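You operate a simulated robot arm through the tools that you are given. There is no shell and no other tool.

You are at the controls of a simulated robot arm. One attempt, no reset.

JOB
Press the cap of the blue TYPE 35 relay home in the hand press.
Fine: seat it in the hand press carriage, push the carriage in, bear the lever down till the cap is home, draw the carriage out and put the relay into the cream tray; leave the other blue relays alone. Set down upright: what you pick out.

It is judged by the outcome, as a careful person would: the job done as asked, and still so three seconds after it is handed in. It fails if anything else is knocked over, pushed out of place, dropped, spilled or broken. Lids that push on must go on centred and level and be pressed home; caps that screw on are set level and turned clockwise until they are tight.

ROBOT AND FRAMES
A 6-joint arm with a two-finger parallel gripper, fixed in place. Base frame: the origin is at the foot of the arm, x ahead of it, y to its left, z up; the work surface is at about z = 0.74. Units: m, degrees, N and s.
With the tool pointing down near the work surface it reaches from about 0.44 to 0.86 m from the base axis. Its first joint turns from -115.0 to 115.0 degrees. Payload 4.2 kg.
Tool frame: the origin (TCP) lies between the finger pads and is the grasp point; the fingertips stand 0.023 m ahead of it; z points along the fingers, y is the line along which they close. The gripper opens to 0.094 m. The fingers are 0.038 m wide and 0.01 m thick; the gripper's body (0.054 by 0.096 m) begins 0.039 m behind the TCP.
Orientation is that of the tool frame in the base frame, as a unit quaternion [w, x, y, z]. With the fingers straight down and closing along the base's y, the tool's x points along the base's -x, its y along +y and its z along -z.

CONTROLS
- The arm moves only by the tool servo_tool. Its argument "steps" is a list of rows, each an object of numbers (a shift or turn left out is 0, a gripper value left out holds the last): "tx", "ty", "tz": the shift along the base's x, y, z in m; "ax", "ay", "az": the turn, a rotation vector about the base's x, y, z in degrees; "gripper": the opening in per cent of the stroke, from 0 (shut) to 100 (fully open). In form: [{"tx": .., "ty": .., "tz": .., "ax": .., "ay": .., "az": .., "gripper": ..}, ...]. A call has 1 to 20 rows; each row shifts and turns the commanded pose from where the row before left it. Rows are played at 5 a second. More than 0.05 m and 8.6 degrees between two rows, or a gripper value outside its range, and nothing of the call is played. Where a pose cannot be reached the arm comes as near as it can. A force on the tool above 60 N (or 10 N above the force at the start of the call, whichever is more), or a blocked arm, ends the call early, and 0.2 s more pass. The fingers move at their own pace (about 0.108 m/s each) and stop on an object; they squeeze with about 35 N. The grip force told is the motor's: it shows also when the fingers shut on nothing. Time passes only in rows, and 0.2 s behind the last, so rows that do not move let the fingers close. The reply holds the time, the measured pose of the TCP, the force on the tool along the base axes, the opening and the grip force, in the units named above and with some noise, with the torque about the TCP (base axes, N m) and any sound that the robot's microphone picked up, and new pictures: "pictures" is both (left out), scene, wrist or none.
- Cameras (640 x 400 px; columns grow to the right, rows downward): "scene" is fixed at [0.0514, 0.5008, 1.4767]; the picture's right is [-0.46, -0.89, 0.00], its down [-0.47, 0.24, -0.85] and it looks along [0.75, -0.39, -0.53] (base axes); focal length 313 px, centre (320, 200). "wrist" rides on the gripper at [0.086, 0.016, -0.074] in the tool frame; the picture's right is [-0.18, 0.98, 0.00], its down [-0.58, -0.11, -0.81] and it looks along [-0.79, -0.15, 0.59] (tool axes); focal length 243 px, centre (320, 200). There is no depth. A picture from a camera that has moved, and an enlarged one, comes with that camera's place and axes in the base frame and with its lens.
- move_column(by): slides the trunk up (or, below 0, down) by that many m; the arm rides with it, the base frame stays. It gives what a move gives, with no picture.
- enlarge(camera, box): a new picture of the part [left, top, right, bottom] of that camera's present view, enlarged. The clock stands still meanwhile.
- sign_off(): hands the job in; it is judged then, once.

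Places have to be worked out from the pictures, the camera data and where the tool is seen. Open the gripper and draw the arm clear of the work before you hand the job in, unless the task says otherwise.

The tools are called after "Call:" as name(argument=value, ...) on one line, values as JSON. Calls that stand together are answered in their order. servo_tool: Moves the arm, as the interface text tells. Its arguments: {"type":"object","properties":{"steps":{"type":"array"},"pictures":{"type":"string","enum":["both","scene","wrist","none"]}},"required":["steps"]} The other tools are called the same way: move_column (by) slides the trunk up or down; enlarge (camera, box) takes an enlarged picture of a part of a camera's view; sign_off () hands the job in.

At the start:

```text
clock: 0.0
eef_pos: [0.4689, 0.18, 1.2261]
tool_rot: [0.001, 0.0, 1.0, 0.0]
wrist_force: [0.0, -0.3, 0.6]
moment: [0.01, 0.02, -0.01]
width: 0.0939
finger_force: 0.1
trunk travel left (down, up): [-0.7, 0.29]
```

scene: 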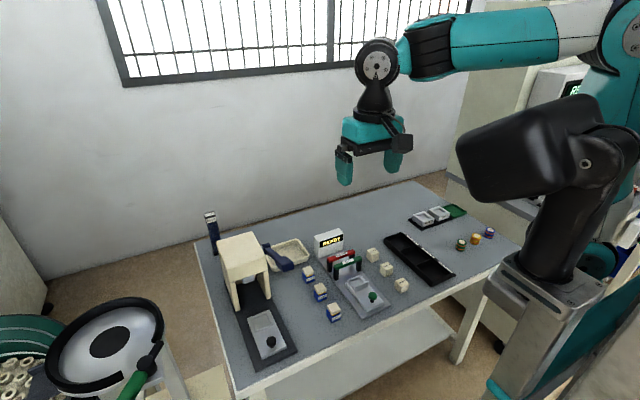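
wrist: 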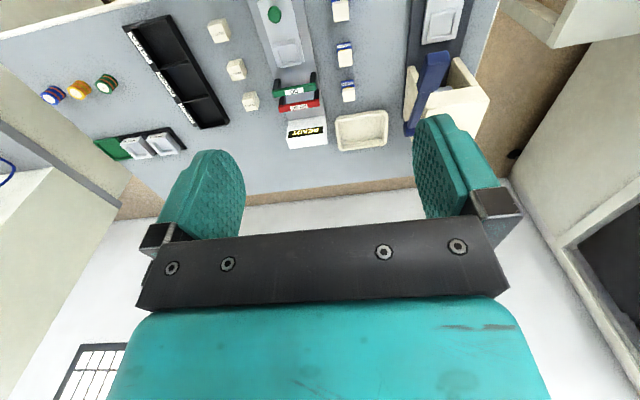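

The scene shows a table with a hand press at the left, three blue relays, a cream tray and other parts. I'll enlarge the pictures to read the labels before moving.

Call:
enlarge(camera="scene", box=[190, 200, 350, 380])

Call:
enlarge(camera="wrist", box=[200, 0, 500, 160])

Call:
enlarge(camera="scene", box=[295, 260, 355, 325])

```text
2.22 times, centred on (270, 290) of scene
camera zoom: at [0.0514, 0.5008, 1.4767], right [-0.46, -0.89, 0.0], down [-0.47, 0.24, -0.85], along [0.75, -0.39, -0.53], focal length 696 px, centre (431, 0)
```

zoom: 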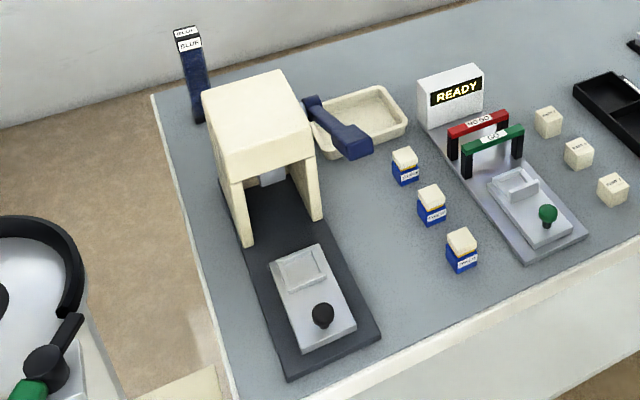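

```text
2.13 times, centred on (350, 80) of wrist
camera zoom: at [0.3824, 0.1964, 1.3011], right [0.18, 0.98, 0.0], down [0.58, -0.11, 0.81], along [0.79, -0.15, -0.59], focal length 518 px, centre (256, 456)
```

zoom: 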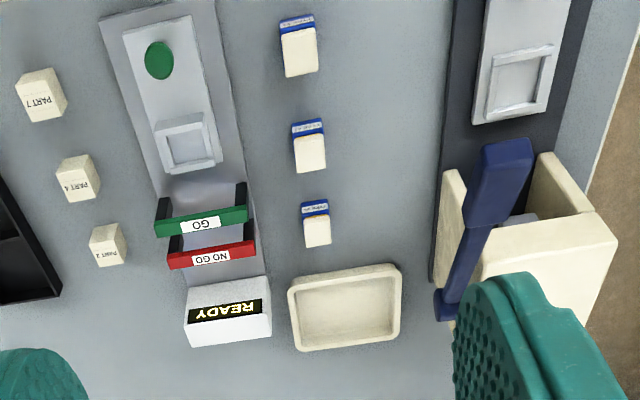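

```text
6.15 times, centred on (325, 292) of scene
camera zoom: at [0.0514, 0.5008, 1.4767], right [-0.46, -0.89, 0.0], down [-0.47, 0.24, -0.85], along [0.75, -0.39, -0.53], focal length 1926 px, centre (289, -369)
```

zoom: 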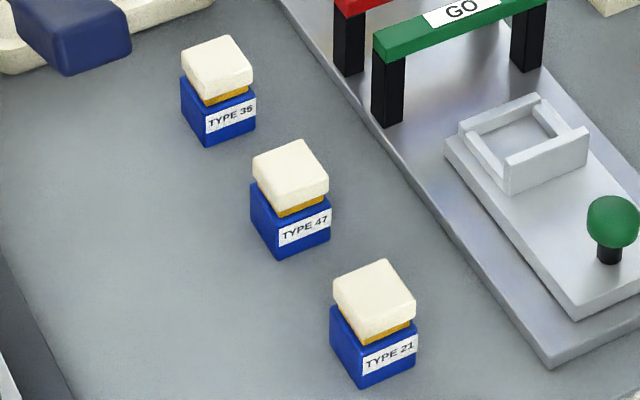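

The farthest of the three blue relays seems to read TYPE 35; I'll enlarge it further to be certain and look at the press.

Call:
enlarge(camera="scene", box=[300, 262, 324, 277])

Call:
enlarge(camera="scene", box=[200, 205, 300, 300])

Call:
enlarge(camera="scene", box=[220, 290, 310, 375])

```text
16.00 times, centred on (312, 270) of scene
camera zoom: at [0.0514, 0.5008, 1.4767], right [-0.46, -0.89, 0.0], down [-0.47, 0.24, -0.85], along [0.75, -0.39, -0.53], focal length 5009 px, centre (448, -912)
```

zoom: 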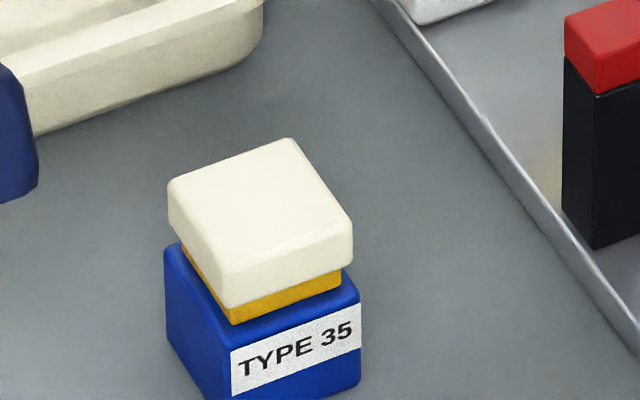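

```text
4.21 times, centred on (250, 252) of scene
camera zoom: at [0.0514, 0.5008, 1.4767], right [-0.46, -0.89, 0.0], down [-0.47, 0.24, -0.85], along [0.75, -0.39, -0.53], focal length 1318 px, centre (615, -21)
```

zoom: 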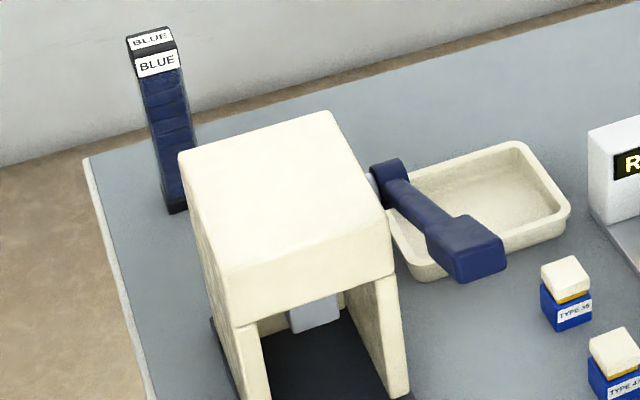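

```text
4.71 times, centred on (265, 332) of scene
camera zoom: at [0.0514, 0.5008, 1.4767], right [-0.46, -0.89, 0.0], down [-0.47, 0.24, -0.85], along [0.75, -0.39, -0.53], focal length 1473 px, centre (579, -424)
```

zoom: 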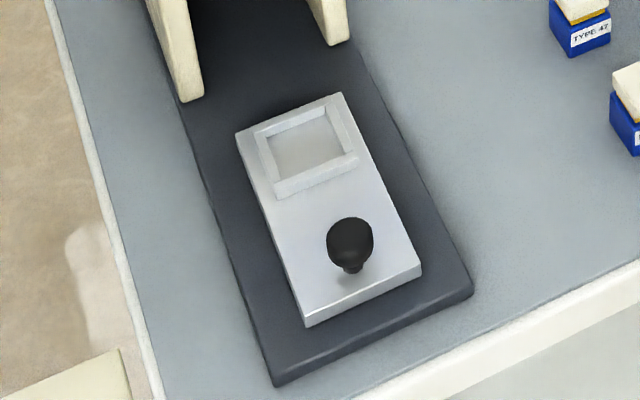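

The farthest relay is clearly TYPE 35, at about [0.69, 0.21]. The press axis runs along x at y≈0.39: nest x≈0.59, knob x≈0.507, arch front x≈0.664, lever handle near [0.577, 0.322, 0.955]. I'll move above the relay for a closer look.

Call:
servo_tool(steps=[{"tx": 0.0276, "ty": 0.0035, "tz": -0.0345}, {"tx": 0.0276, "ty": 0.0035, "tz": -0.0345}, {"tx": 0.0276, "ty": 0.0035, "tz": -0.0345}, {"tx": 0.0276, "ty": 0.0035, "tz": -0.0345}, {"tx": 0.0276, "ty": 0.0035, "tz": -0.0345}, {"tx": 0.0276, "ty": 0.0035, "tz": -0.0345}, {"tx": 0.0276, "ty": 0.0035, "tz": -0.0345}, {"tx": 0.0276, "ty": 0.0035, "tz": -0.0345}, {}])

```text
clock: 2.0
eef_pos: [0.6916, 0.2066, 0.9509]
tool_rot: [0.0, -0.001, 1.0, 0.0]
wrist_force: [0.3, 0.5, -0.2]
moment: [0.01, -0.01, 0.04]
width: 0.0941
finger_force: 0.0
trunk travel left (down, up): [-0.7, 0.29]
camera wrist: at [0.6041, 0.2217, 1.0265], right [0.18, 0.98, 0.0], down [0.58, -0.11, 0.81], along [0.79, -0.15, -0.59], focal length 243 px, centre (320, 200)
```

scene: 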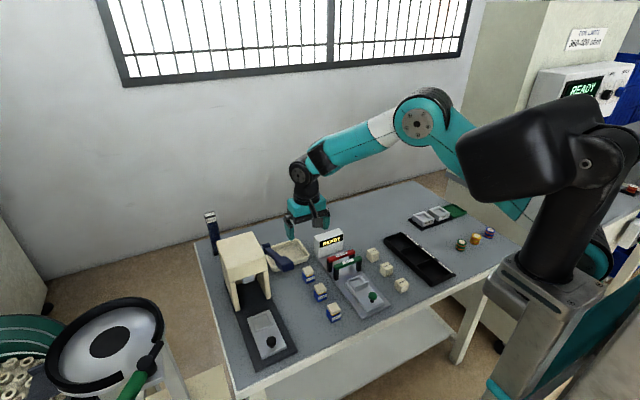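
wrist: 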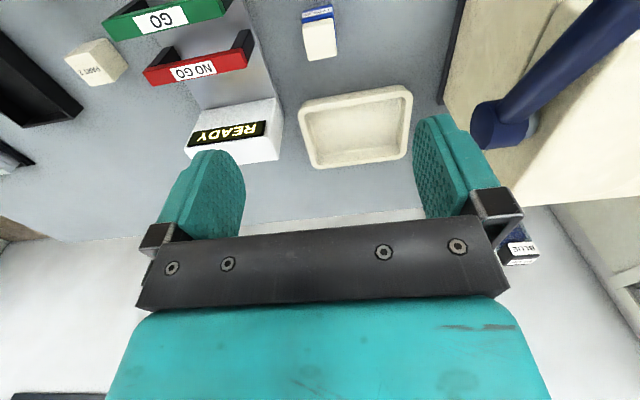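

The relay shows near the top of the wrist view, with the press lever's pivot at the right. I'll enlarge to measure the relay and the lever.

Call:
enlarge(camera="wrist", box=[280, 0, 360, 70])

Call:
enlarge(camera="wrist", box=[420, 0, 640, 210])

Call:
enlarge(camera="scene", box=[265, 185, 345, 290])

```text
5.71 times, centred on (320, 35) of wrist
camera zoom: at [0.6041, 0.2217, 1.0265], right [0.18, 0.98, 0.0], down [0.58, -0.11, 0.81], along [0.79, -0.15, -0.59], focal length 1386 px, centre (320, 1143)
```

zoom: 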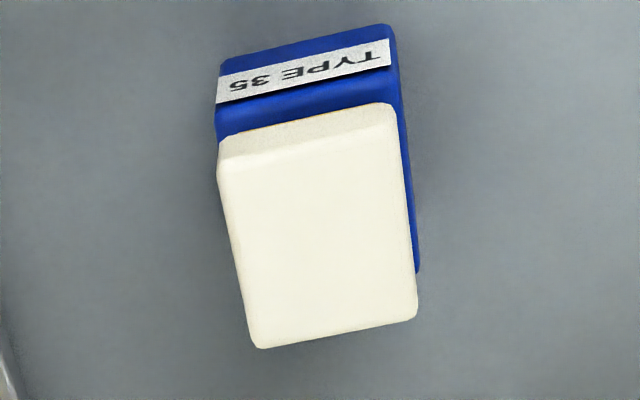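

```text
1.90 times, centred on (530, 105) of wrist
camera zoom: at [0.6041, 0.2217, 1.0265], right [0.18, 0.98, 0.0], down [0.58, -0.11, 0.81], along [0.79, -0.15, -0.59], focal length 462 px, centre (-80, 381)
```

zoom: 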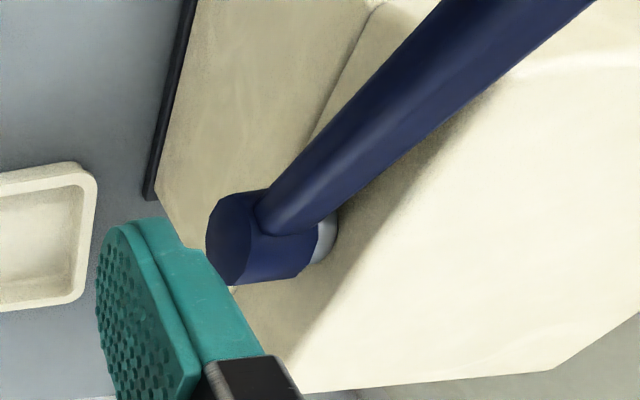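

```text
3.81 times, centred on (305, 238) of scene
camera zoom: at [0.0514, 0.5008, 1.4767], right [-0.46, -0.89, 0.0], down [-0.47, 0.24, -0.85], along [0.75, -0.39, -0.53], focal length 1193 px, centre (377, 57)
```

zoom: 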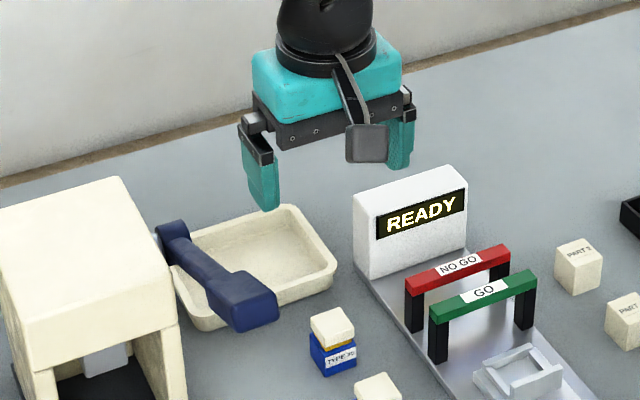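

The relay sits square to the axes at about [0.697, 0.205], footprint ≈0.028–0.030 m and about 0.036 m tall. Before picking it up I'll look into the press carriage nest, staying above the lever.

Call:
servo_tool(steps=[{"tz": 0.04}, {"tz": 0.04}, {"tx": -0.0317, "ty": 0.0305, "tz": 0.005}, {"tx": -0.0317, "ty": 0.0305}, {"tx": -0.0317, "ty": 0.0305}, {"tx": -0.0317, "ty": 0.0305}, {"tx": -0.0317, "ty": 0.0305}, {"tx": -0.0317, "ty": 0.0305}, {}])

```text
clock: 4.0
eef_pos: [0.5032, 0.3913, 1.0335]
tool_rot: [0.001, 0.0, 1.0, 0.0]
wrist_force: [0.2, 0.4, -0.4]
moment: [-0.01, 0.05, 0.01]
width: 0.094
finger_force: 0.1
trunk travel left (down, up): [-0.7, 0.29]
camera wrist: at [0.4146, 0.4072, 1.108], right [0.18, 0.98, 0.0], down [0.58, -0.11, 0.81], along [0.79, -0.15, -0.59], focal length 243 px, centre (320, 200)
```

scene: 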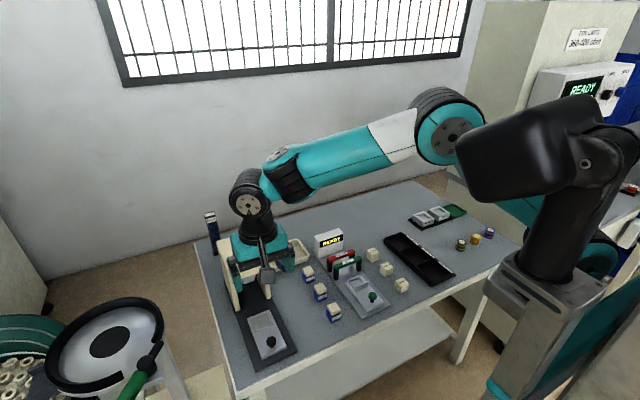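
wrist: 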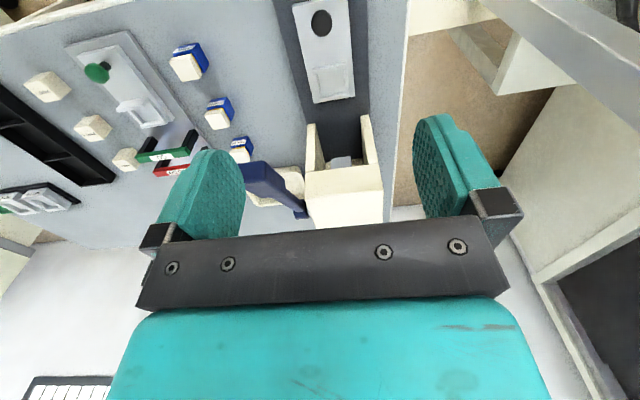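

The carriage, nest, knob and arch are now in view. I'll enlarge each for measurement.

Call:
enlarge(camera="wrist", box=[270, 0, 390, 110])

Call:
enlarge(camera="wrist", box=[295, 50, 370, 110])

Call:
enlarge(camera="wrist", box=[230, 105, 400, 225])

```text
3.64 times, centred on (330, 55) of wrist
camera zoom: at [0.4146, 0.4072, 1.108], right [0.18, 0.98, 0.0], down [0.58, -0.11, 0.81], along [0.79, -0.15, -0.59], focal length 882 px, centre (284, 727)
```

zoom: 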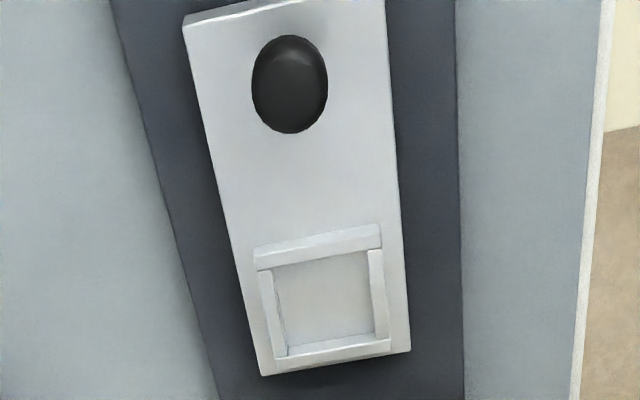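

```text
6.67 times, centred on (332, 80) of wrist
camera zoom: at [0.4146, 0.4072, 1.108], right [0.18, 0.98, 0.0], down [0.58, -0.11, 0.81], along [0.79, -0.15, -0.59], focal length 1618 px, centre (237, 1000)
```

zoom: 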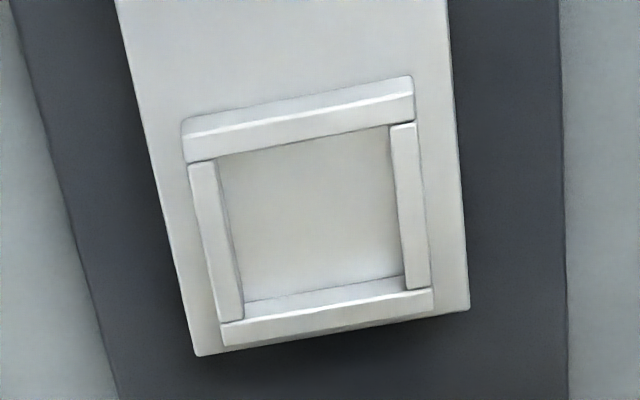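

```text
3.33 times, centred on (315, 165) of wrist
camera zoom: at [0.4146, 0.4072, 1.108], right [0.18, 0.98, 0.0], down [0.58, -0.11, 0.81], along [0.79, -0.15, -0.59], focal length 809 px, centre (337, 317)
```

zoom: 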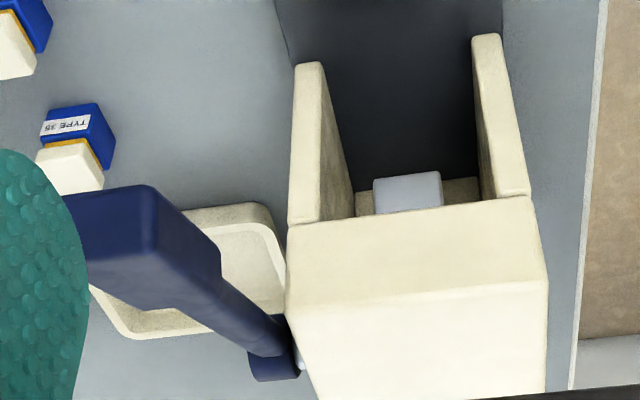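

The nest has four low walls, inner opening about 0.0355 m square centred near [0.595, 0.3905]; the fingertips must stay above its walls when seating, so I'll grip the relay's base high. Going back over the relay at a lower height to check alignment.

Call:
servo_tool(steps=[{"tx": 0.0323, "ty": -0.031}, {"tx": 0.0323, "ty": -0.031}, {"tx": 0.0323, "ty": -0.031}, {"tx": 0.0323, "ty": -0.031}, {"tx": 0.0323, "ty": -0.031}, {"tx": 0.0323, "ty": -0.031}, {"tz": -0.042}, {"tz": -0.042}, {"tz": -0.042}, {"tz": -0.042}, {}], pictures="wrist")

```text
clock: 6.4
eef_pos: [0.6971, 0.2082, 0.8642]
tool_rot: [0.0, 0.0, 1.0, 0.0]
wrist_force: [0.1, -0.2, 0.1]
moment: [-0.01, 0.01, -0.02]
width: 0.0939
finger_force: 0.1
trunk travel left (down, up): [-0.7, 0.29]
camera wrist: at [0.6094, 0.2237, 0.9376], right [0.18, 0.98, 0.0], down [0.58, -0.11, 0.81], along [0.79, -0.15, -0.59], focal length 243 px, centre (320, 200)
```

wrist: 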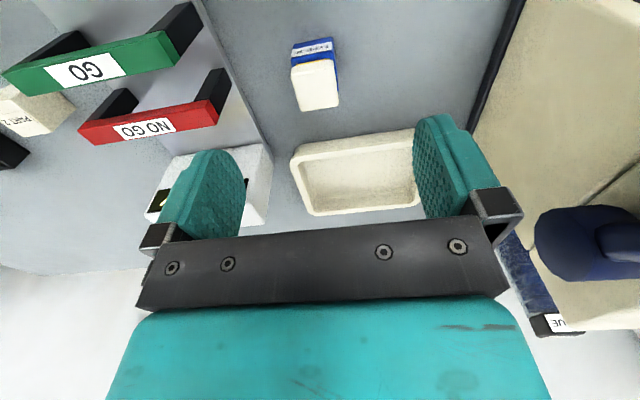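

Call:
enlarge(camera="wrist", box=[270, 25, 366, 120])

```text
4.21 times, centred on (318, 72) of wrist
camera zoom: at [0.6094, 0.2237, 0.9376], right [0.18, 0.98, 0.0], down [0.58, -0.11, 0.81], along [0.79, -0.15, -0.59], focal length 1022 px, centre (328, 737)
```

zoom: 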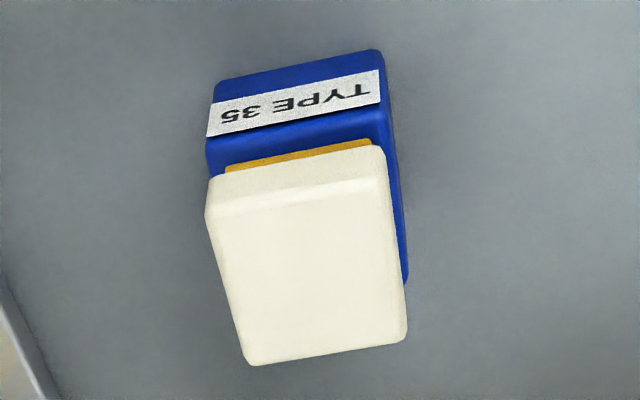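

The relay centre is about 3 mm ahead in x and 3 mm in −y of the tool; its base is roughly 0.022 m tall with the cap raised over it. I'll correct, and descend to a high grip on the blue base (fingertips ~10 mm above its bottom), still open.

Call:
servo_tool(steps=[{"tx": 0.003, "ty": -0.0032}, {"tz": -0.03}, {"tz": -0.03}, {"tz": -0.02}, {}], pictures="wrist")

```text
clock: 7.6
eef_pos: [0.7004, 0.2038, 0.7858]
tool_rot: [0.001, 0.0, 1.0, 0.0]
wrist_force: [0.0, -0.1, -0.3]
moment: [0.02, 0.03, 0.0]
width: 0.094
finger_force: 0.1
trunk travel left (down, up): [-0.7, 0.29]
camera wrist: at [0.6129, 0.2189, 0.8612], right [0.18, 0.98, 0.0], down [0.58, -0.11, 0.81], along [0.79, -0.15, -0.59], focal length 243 px, centre (320, 200)
```

wrist: 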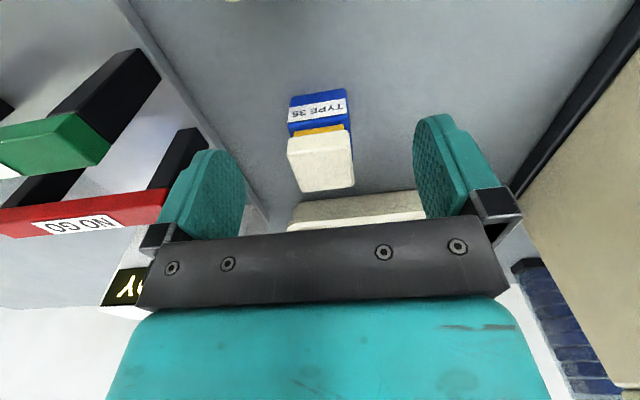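

Call:
enlarge(camera="wrist", box=[220, 70, 420, 220])

Call:
enlarge(camera="scene", box=[270, 220, 360, 290])

```text
2.67 times, centred on (320, 145) of wrist
camera zoom: at [0.6129, 0.2189, 0.8612], right [0.18, 0.98, 0.0], down [0.58, -0.11, 0.81], along [0.79, -0.15, -0.59], focal length 647 px, centre (320, 347)
```

zoom: 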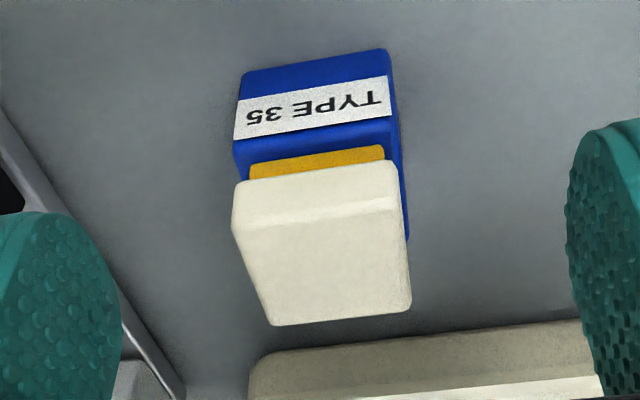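

```text
5.71 times, centred on (315, 255) of scene
camera zoom: at [0.0514, 0.5008, 1.4767], right [-0.46, -0.89, 0.0], down [-0.47, 0.24, -0.85], along [0.75, -0.39, -0.53], focal length 1789 px, centre (349, -114)
```

zoom: 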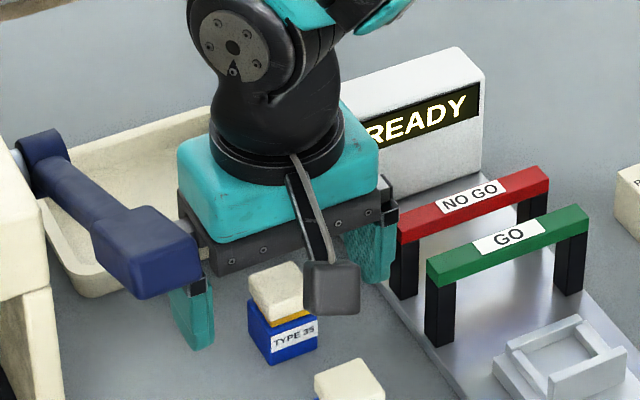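

The relay is centred in y; I'll narrow the fingers a bit (the gauge plate edge is near on the right), shift 3 mm in x and lower the last 15 mm before closing.

Call:
servo_tool(steps=[{"gripper": 60}, {"tx": 0.003, "ty": 0.0005, "gripper": 60}, {"tz": -0.008}, {"tz": -0.007}, {}], pictures="both")

Call:
enlarge(camera="wrist", box=[220, 80, 420, 230])

Call:
enlarge(camera="scene", box=[270, 230, 350, 290])

```text
clock: 8.8
eef_pos: [0.6992, 0.2023, 0.7731]
tool_rot: [0.0, -0.001, 1.0, 0.0]
wrist_force: [-0.5, -0.3, 0.3]
moment: [0.01, -0.03, 0.01]
width: 0.0564
finger_force: 0.1
trunk travel left (down, up): [-0.7, 0.29]
camera wrist: at [0.6132, 0.2193, 0.847], right [0.18, 0.98, 0.0], down [0.58, -0.11, 0.81], along [0.79, -0.15, -0.59], focal length 243 px, centre (320, 200)
```

scene: 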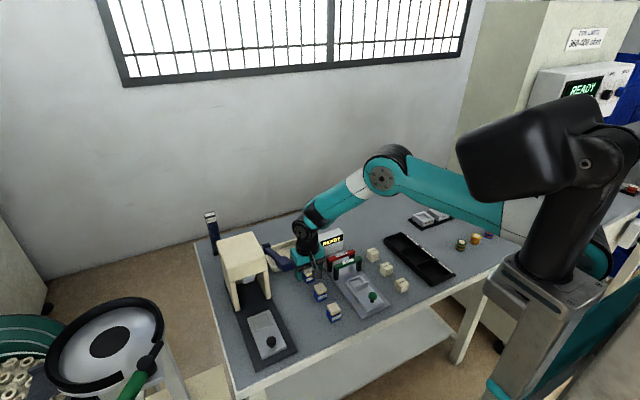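
wrist: 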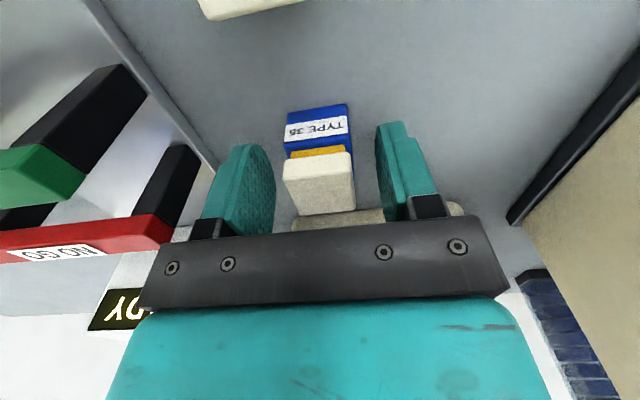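

```text
2.67 times, centred on (320, 155) of wrist
camera zoom: at [0.6132, 0.2193, 0.847], right [0.18, 0.98, 0.0], down [0.58, -0.11, 0.81], along [0.79, -0.15, -0.59], focal length 647 px, centre (320, 320)
```

zoom: 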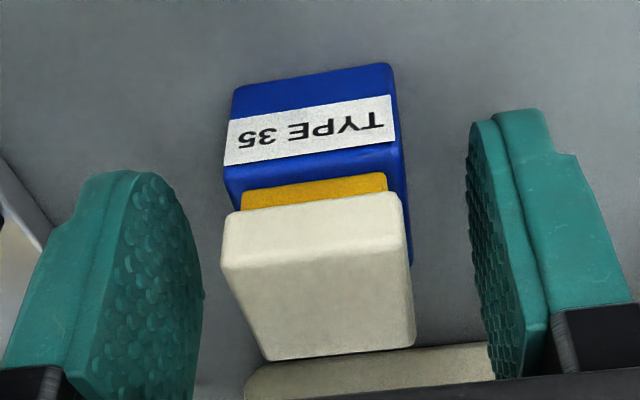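

```text
6.67 times, centred on (310, 260) of scene
camera zoom: at [0.0514, 0.5008, 1.4767], right [-0.46, -0.89, 0.0], down [-0.47, 0.24, -0.85], along [0.75, -0.39, -0.53], focal length 2087 px, centre (387, -200)
```

zoom: 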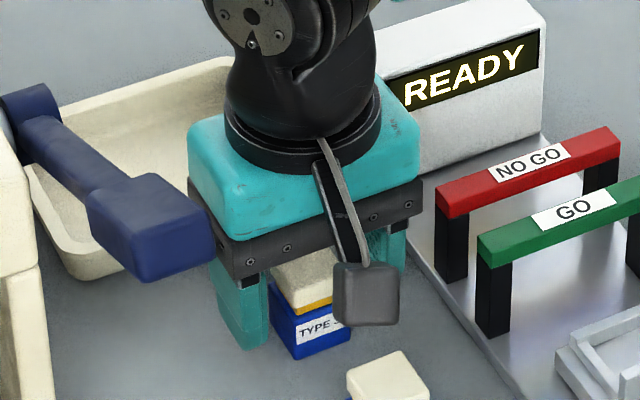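

Fingertips are about 10–15 mm above the relay's bottom and straddle the blue base evenly. I'll lower 2 mm more and close.

Call:
servo_tool(steps=[{"tz": -0.002}, {"gripper": 40}, {"gripper": 20}, {"gripper": 10}, {"gripper": 10}, {}], pictures="wrist")

Call:
enlarge(camera="wrist", box=[220, 80, 420, 230])

```text
clock: 10.2
eef_pos: [0.6996, 0.2037, 0.7704]
tool_rot: [0.0, 0.0, 1.0, -0.001]
wrist_force: [0.5, 0.3, 1.9]
moment: [0.02, -0.01, -0.01]
width: 0.0292
finger_force: 34.9
trunk travel left (down, up): [-0.7, 0.29]
camera wrist: at [0.6129, 0.2193, 0.8449], right [0.18, 0.98, 0.0], down [0.58, -0.11, 0.81], along [0.79, -0.15, -0.59], focal length 243 px, centre (320, 200)
```

wrist: 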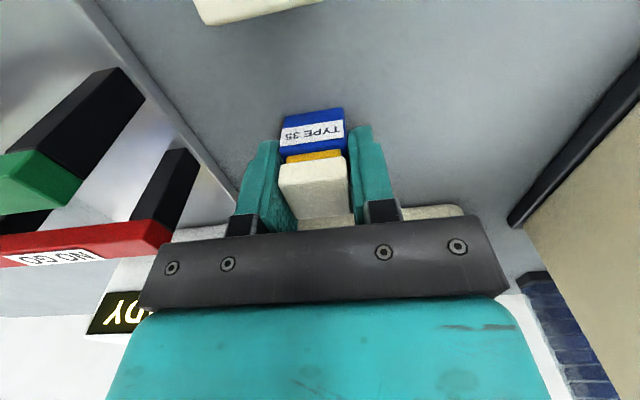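

```text
2.67 times, centred on (320, 155) of wrist
camera zoom: at [0.6129, 0.2193, 0.8449], right [0.18, 0.98, 0.0], down [0.58, -0.11, 0.81], along [0.79, -0.15, -0.59], focal length 647 px, centre (320, 320)
```

zoom: 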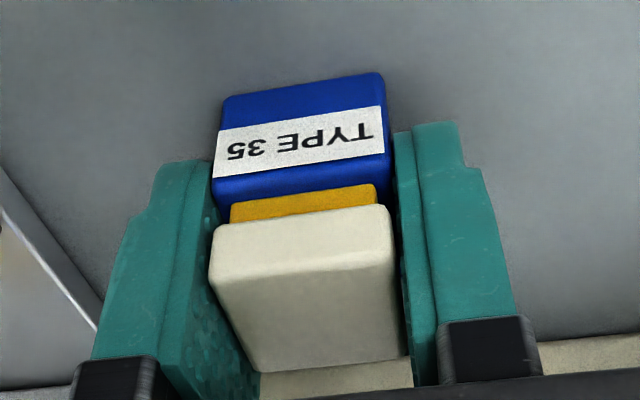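

Gripped: the width reads 0.029 m at 35 N with the cap free between the fingers. Lifting gently straight up.

Call:
servo_tool(steps=[{"tz": 0.01}, {"tz": 0.02}, {"tz": 0.03}, {"tz": 0.04}, {"tz": 0.04}, {"tz": 0.04}, {"tz": 0.04}, {"tz": 0.04}, {"tz": 0.03}, {}], pictures="both")

Call:
enlarge(camera="wrist", box=[220, 80, 420, 230])

Call:
enlarge(camera="scene", box=[230, 150, 350, 280])

```text
clock: 12.4
eef_pos: [0.6997, 0.2034, 1.0608]
tool_rot: [0.0, 0.0, 1.0, -0.001]
wrist_force: [0.8, -1.1, -0.7]
moment: [0.02, 0.02, -0.02]
width: 0.0295
finger_force: 34.8
trunk travel left (down, up): [-0.7, 0.29]
camera wrist: at [0.6135, 0.2195, 1.1356], right [0.18, 0.98, 0.0], down [0.58, -0.11, 0.81], along [0.79, -0.15, -0.59], focal length 243 px, centre (320, 200)
```

scene: 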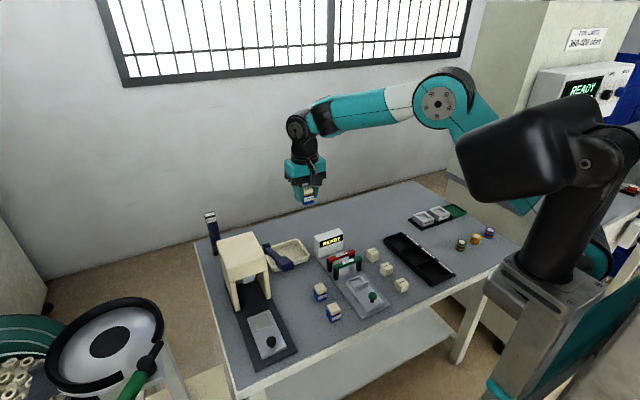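
wrist: 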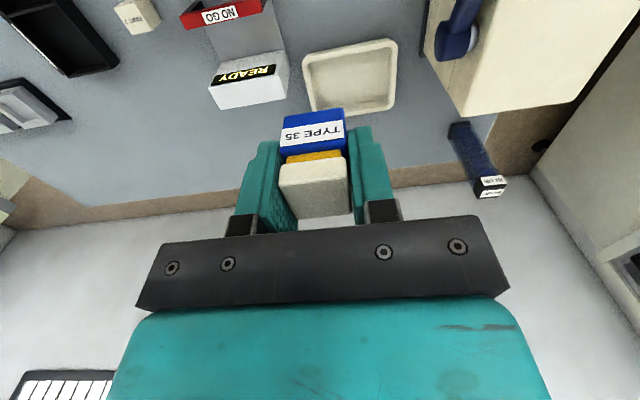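

```text
2.67 times, centred on (320, 155) of wrist
camera zoom: at [0.6135, 0.2195, 1.1356], right [0.18, 0.98, 0.0], down [0.58, -0.11, 0.81], along [0.79, -0.15, -0.59], focal length 647 px, centre (320, 320)
```

zoom: 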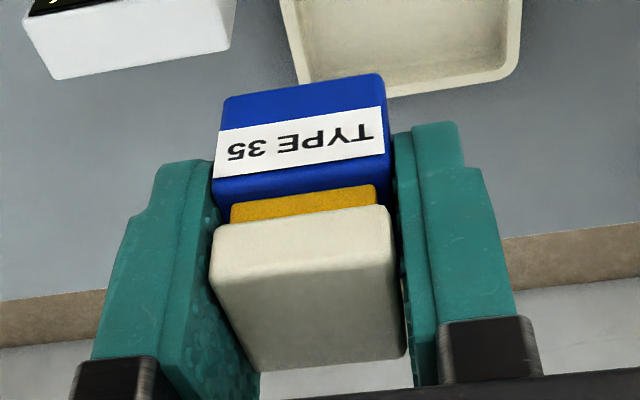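

```text
3.08 times, centred on (290, 215) of scene
camera zoom: at [0.0514, 0.5008, 1.4767], right [-0.46, -0.89, 0.0], down [-0.47, 0.24, -0.85], along [0.75, -0.39, -0.53], focal length 963 px, centre (412, 154)
```

zoom: 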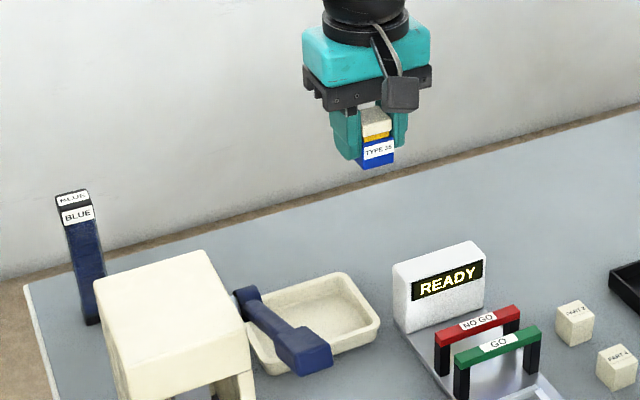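

Relay is held level. I'll take a tighter enlargement of it in the fingers to fix its place in the tool frame.

Call:
enlarge(camera="wrist", box=[270, 100, 370, 225])

Call:
enlarge(camera="scene", box=[285, 175, 330, 210])

```text
3.20 times, centred on (320, 162) of wrist
camera zoom: at [0.6135, 0.2195, 1.1356], right [0.18, 0.98, 0.0], down [0.58, -0.11, 0.81], along [0.79, -0.15, -0.59], focal length 776 px, centre (320, 320)
```

zoom: 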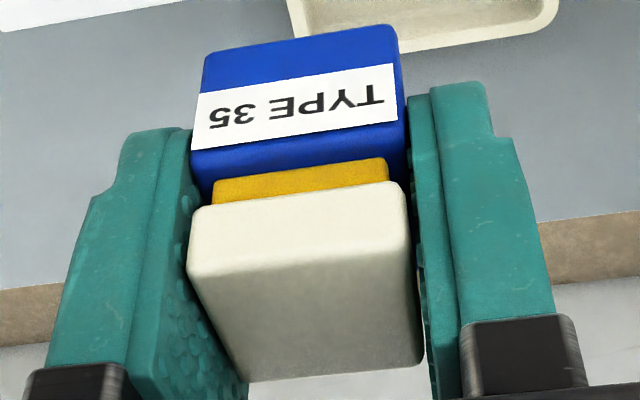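

```text
11.43 times, centred on (308, 192) of scene
camera zoom: at [0.0514, 0.5008, 1.4767], right [-0.46, -0.89, 0.0], down [-0.47, 0.24, -0.85], along [0.75, -0.39, -0.53], focal length 3578 px, centre (463, 286)
```

zoom: 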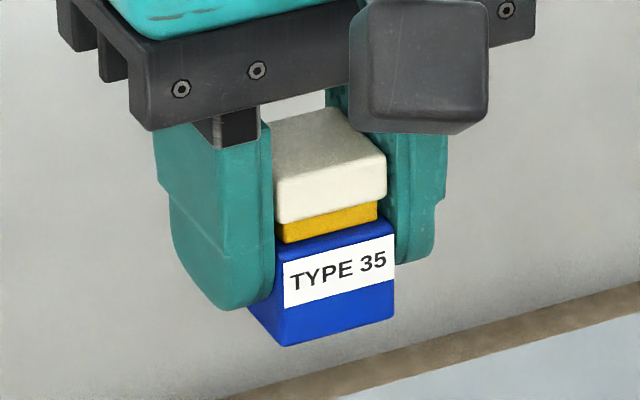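

The measurement shows the fingertips only ~4 mm above the relay's bottom (table ≈0.743) and the relay ~5 mm toward −x of the tool. That's too low to clear the nest walls, so I'll set it back on its spot and regrip higher and centred.

Call:
servo_tool(steps=[{"tz": -0.03}, {"tz": -0.04}, {"tz": -0.04}, {"tz": -0.04}, {"tz": -0.04}, {"tz": -0.04}, {"tz": -0.03}, {"tz": -0.02}, {"tz": -0.007}, {"tz": -0.0025}, {}], pictures="scene")

Call:
enlarge(camera="scene", box=[270, 235, 350, 290])

```text
clock: 14.8
eef_pos: [0.6993, 0.203, 0.7703]
tool_rot: [0.0, 0.0, 1.0, 0.001]
wrist_force: [-0.5, 0.2, 4.7]
moment: [0.0, 0.03, 0.02]
width: 0.0291
finger_force: 34.7
trunk travel left (down, up): [-0.7, 0.29]
```

scene: 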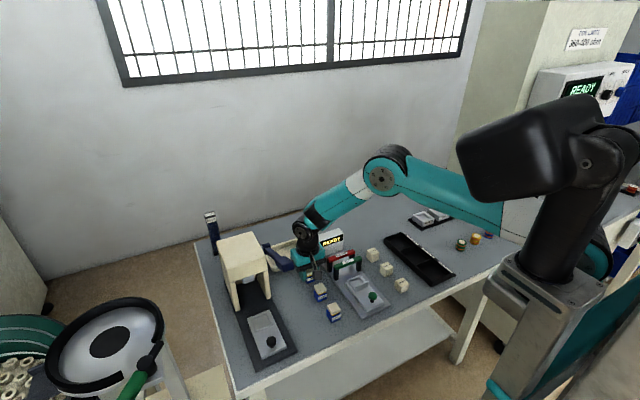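

```text
7.27 times, centred on (310, 262) of scene
camera zoom: at [0.0514, 0.5008, 1.4767], right [-0.46, -0.89, 0.0], down [-0.47, 0.24, -0.85], along [0.75, -0.39, -0.53], focal length 2277 px, centre (393, -254)
```

zoom: 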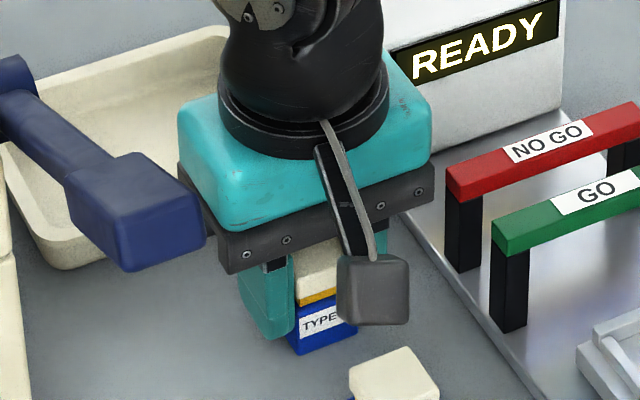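

Upward force of ~5 N says the relay stands on the table. Opening, raising 7 mm and shifting 5 mm in −x, then checking before closing.

Call:
servo_tool(steps=[{"gripper": 45}, {"gripper": 60}, {"tz": 0.007}, {"tx": -0.005}, {}], pictures="wrist")

Call:
enlarge(camera="wrist", box=[220, 80, 420, 230])

```text
clock: 16.0
eef_pos: [0.6946, 0.2028, 0.777]
tool_rot: [-0.001, 0.0, 1.0, 0.0]
wrist_force: [-0.8, 0.0, -0.1]
moment: [0.01, 0.01, 0.0]
width: 0.0565
finger_force: 0.1
trunk travel left (down, up): [-0.7, 0.29]
camera wrist: at [0.6072, 0.2191, 0.852], right [0.18, 0.98, 0.0], down [0.58, -0.11, 0.81], along [0.79, -0.15, -0.59], focal length 243 px, centre (320, 200)
```

wrist: 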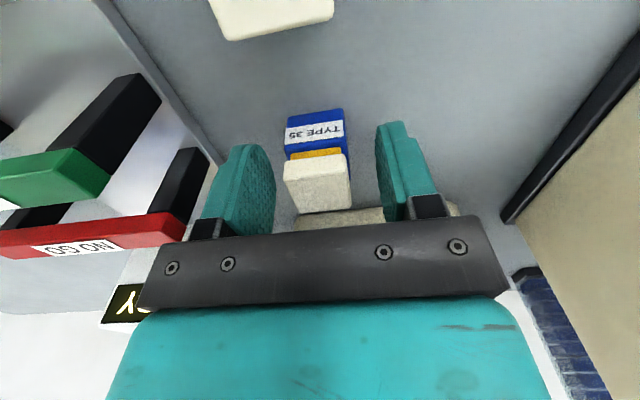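

```text
2.67 times, centred on (320, 155) of wrist
camera zoom: at [0.6072, 0.2191, 0.852], right [0.18, 0.98, 0.0], down [0.58, -0.11, 0.81], along [0.79, -0.15, -0.59], focal length 647 px, centre (320, 320)
```

zoom: 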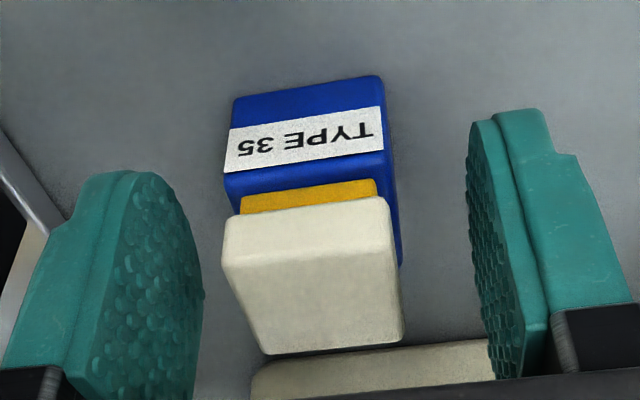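

Now the relay measures centred under the tool in x with fingertips ~10 mm above its bottom. Closing and lifting.

Call:
servo_tool(steps=[{"gripper": 40}, {"gripper": 20}, {"gripper": 10}, {"gripper": 10}, {}, {"tz": 0.01}, {"tz": 0.02}, {"tz": 0.03}, {"tz": 0.04}, {"tz": 0.04}, {"tz": 0.04}, {"tz": 0.04}, {"tz": 0.04}, {"tz": 0.02}, {}], pictures="both")

Call:
enlarge(camera="wrist", box=[270, 100, 370, 225])

Call:
enlarge(camera="scene", box=[285, 175, 330, 210])

```text
clock: 19.2
eef_pos: [0.695, 0.2044, 1.0563]
tool_rot: [0.0, 0.0, 1.0, 0.0]
wrist_force: [0.9, 0.3, -0.7]
moment: [0.03, 0.01, -0.01]
width: 0.0288
finger_force: 35.0
trunk travel left (down, up): [-0.7, 0.29]
camera wrist: at [0.6085, 0.2202, 1.1303], right [0.18, 0.98, 0.0], down [0.58, -0.11, 0.81], along [0.79, -0.15, -0.59], focal length 243 px, centre (320, 200)
```

scene: 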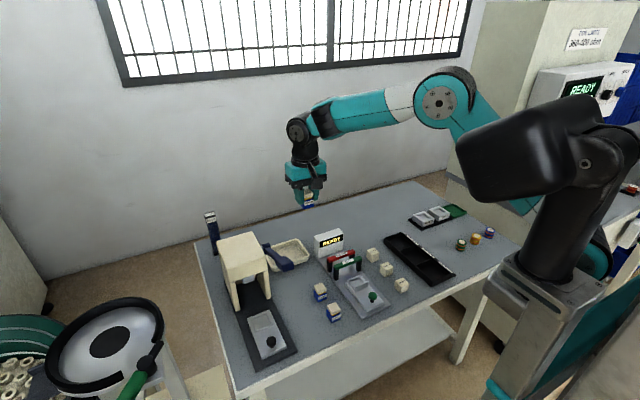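
wrist: 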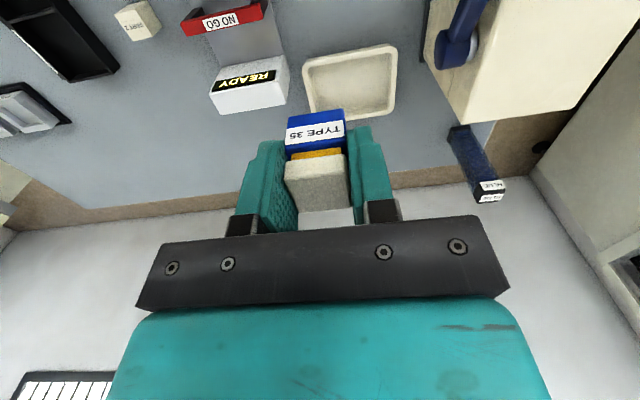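

```text
3.20 times, centred on (320, 162) of wrist
camera zoom: at [0.6085, 0.2202, 1.1303], right [0.18, 0.98, 0.0], down [0.58, -0.11, 0.81], along [0.79, -0.15, -0.59], focal length 776 px, centre (320, 320)
```

zoom: 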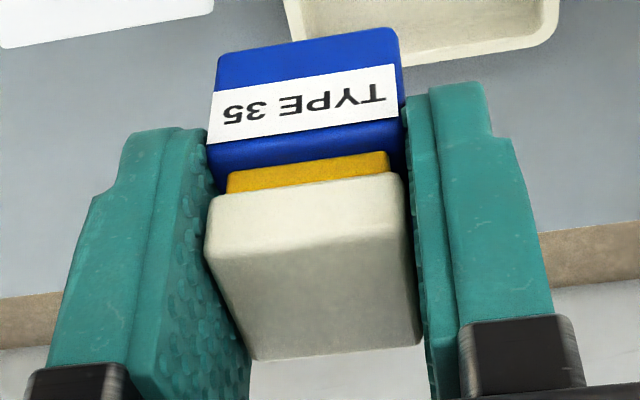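

```text
11.43 times, centred on (308, 192) of scene
camera zoom: at [0.0514, 0.5008, 1.4767], right [-0.46, -0.89, 0.0], down [-0.47, 0.24, -0.85], along [0.75, -0.39, -0.53], focal length 3578 px, centre (463, 286)
```

zoom: 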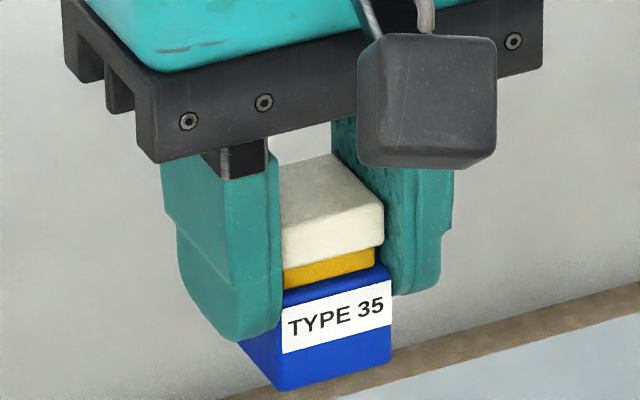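

The relay is now held centred, bottom ~34 mm below the TCP, fingertips ~10 mm above its bottom. I'll turn the hand −90° (so its narrow side faces the lever and the camera sits on the far side) while travelling over the nest.

Call:
servo_tool(steps=[{"tx": -0.0091, "ty": 0.0169, "az": -8.1818}, {"tx": -0.0091, "ty": 0.0169, "az": -8.1818}, {"tx": -0.0091, "ty": 0.0169, "az": -8.1818}, {"tx": -0.0091, "ty": 0.0169, "az": -8.1818}, {"tx": -0.0091, "ty": 0.0169, "az": -8.1818}, {"tx": -0.0091, "ty": 0.0169, "az": -8.1818}, {"tx": -0.0091, "ty": 0.0169, "az": -8.1818}, {"tx": -0.0091, "ty": 0.0169, "az": -8.1818}, {"tx": -0.0091, "ty": 0.0169, "az": -8.1818}, {"tx": -0.0091, "ty": 0.0169, "az": -8.1818}, {"tx": -0.0091, "ty": 0.0169, "az": -8.182}, {}], pictures="both")

```text
clock: 21.8
eef_pos: [0.5945, 0.3894, 1.0568]
tool_rot: [0.0, 0.707, 0.707, 0.0]
wrist_force: [0.2, -0.2, -0.3]
moment: [0.0, 0.0, 0.01]
width: 0.0288
finger_force: 35.2
trunk travel left (down, up): [-0.7, 0.29]
camera wrist: at [0.6104, 0.4751, 1.1323], right [0.98, -0.19, 0.0], down [-0.11, -0.58, 0.81], along [-0.15, -0.79, -0.59], focal length 243 px, centre (320, 200)
```

scene: 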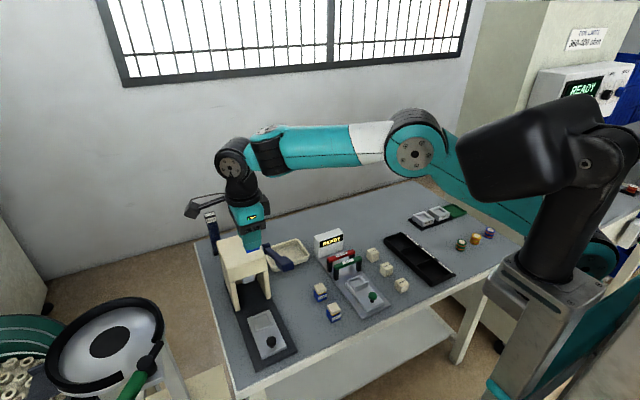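
wrist: 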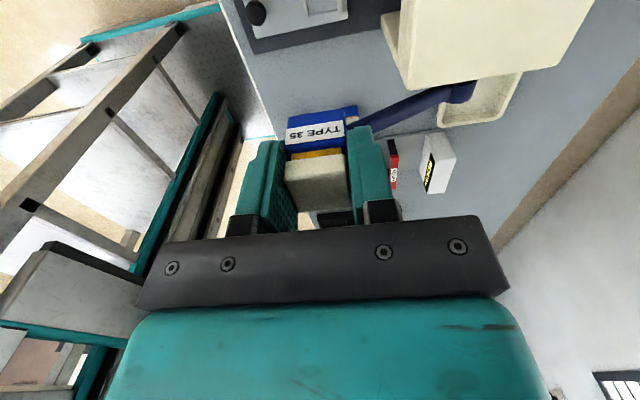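

Rotation done and the relay is still level. The nest shows at the top of the wrist view; I'll enlarge to measure it from this second direction.

Call:
enlarge(camera="wrist", box=[235, 0, 405, 60])

Call:
enlarge(camera="scene", box=[190, 180, 310, 270])

```text
3.76 times, centred on (320, 30) of wrist
camera zoom: at [0.6104, 0.4751, 1.1323], right [0.98, -0.19, 0.0], down [-0.11, -0.58, 0.81], along [-0.15, -0.79, -0.59], focal length 913 px, centre (320, 840)
```

zoom: 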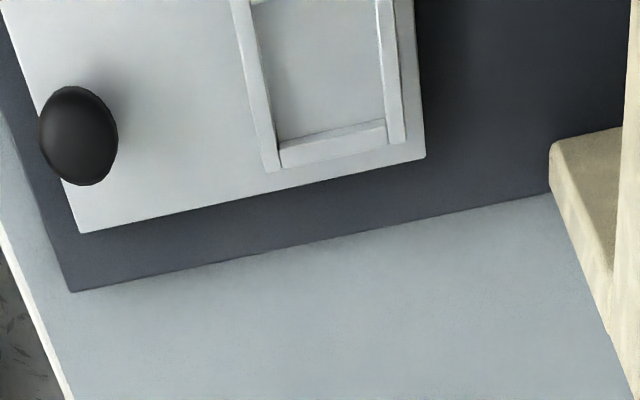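

```text
4.44 times, centred on (250, 225) of scene
camera zoom: at [0.0514, 0.5008, 1.4767], right [-0.46, -0.89, 0.0], down [-0.47, 0.24, -0.85], along [0.75, -0.39, -0.53], focal length 1391 px, centre (631, 89)
```

zoom: 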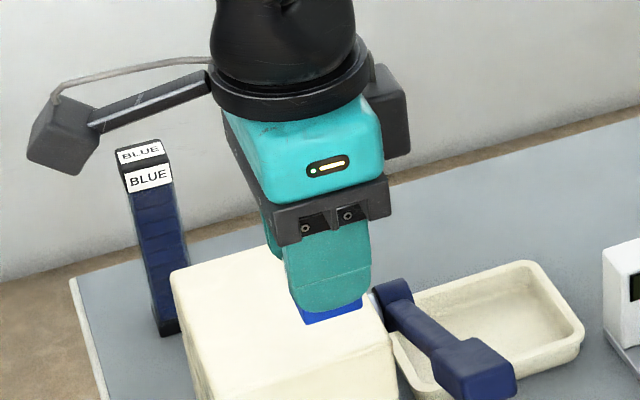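

Two views agree: nest centre ≈[0.5955, 0.3905], wall tops ≈0.772. A black box juts from the wrist on the −y side, so I need to check its clearance to the raised lever handle before descending.

Call:
enlarge(camera="scene", box=[215, 135, 305, 275])

Call:
enlarge(camera="wrist", box=[330, 70, 500, 150])

```text
2.86 times, centred on (260, 205) of scene
camera zoom: at [0.0514, 0.5008, 1.4767], right [-0.46, -0.89, 0.0], down [-0.47, 0.24, -0.85], along [0.75, -0.39, -0.53], focal length 894 px, centre (491, 186)
```

zoom: 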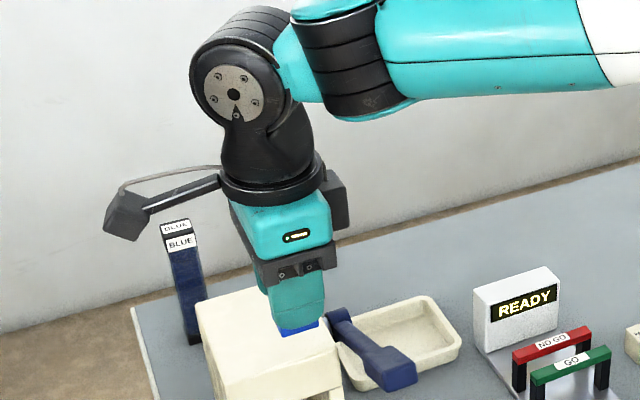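

```text
3.76 times, centred on (415, 110) of wrist
camera zoom: at [0.6104, 0.4751, 1.1323], right [0.98, -0.19, 0.0], down [-0.11, -0.58, 0.81], along [-0.15, -0.79, -0.59], focal length 913 px, centre (-38, 539)
```

zoom: 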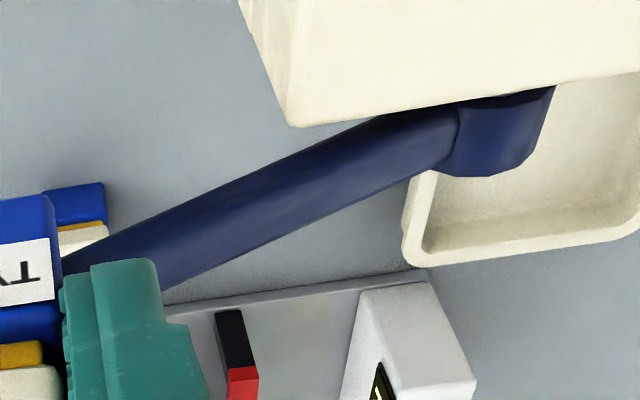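

The raised lever handle spans roughly y 0.30–0.343, z 0.93–1.00, and the wrist and forearm could come near it during the descent. I'll study the arm's shape relative to the lever before deciding on the approach.

Call:
enlarge(camera="scene", box=[200, 80, 640, 355])

Call:
enlarge(camera="scene", box=[200, 100, 360, 200])

```text
1.45 times, centred on (420, 218) of scene
camera zoom: at [0.0514, 0.5008, 1.4767], right [-0.46, -0.89, 0.0], down [-0.47, 0.24, -0.85], along [0.75, -0.39, -0.53], focal length 455 px, centre (174, 174)
```

zoom: 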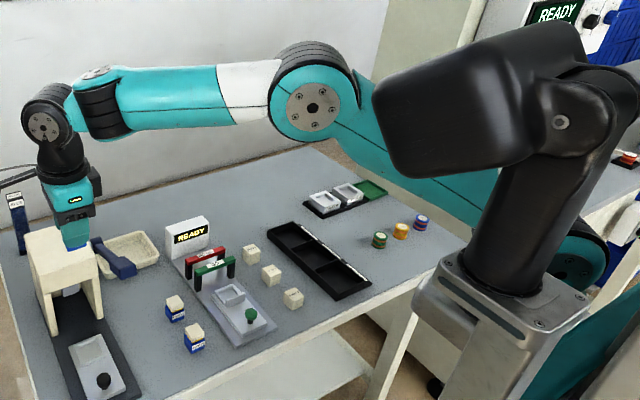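

```text
4.00 times, centred on (280, 150) of scene
camera zoom: at [0.0514, 0.5008, 1.4767], right [-0.46, -0.89, 0.0], down [-0.47, 0.24, -0.85], along [0.75, -0.39, -0.53], focal length 1252 px, centre (480, 400)
```

zoom: 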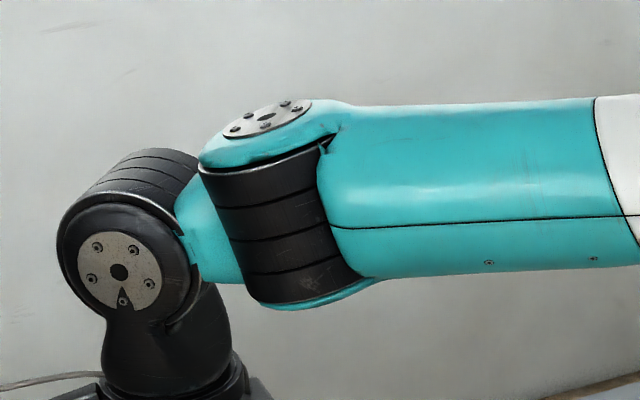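

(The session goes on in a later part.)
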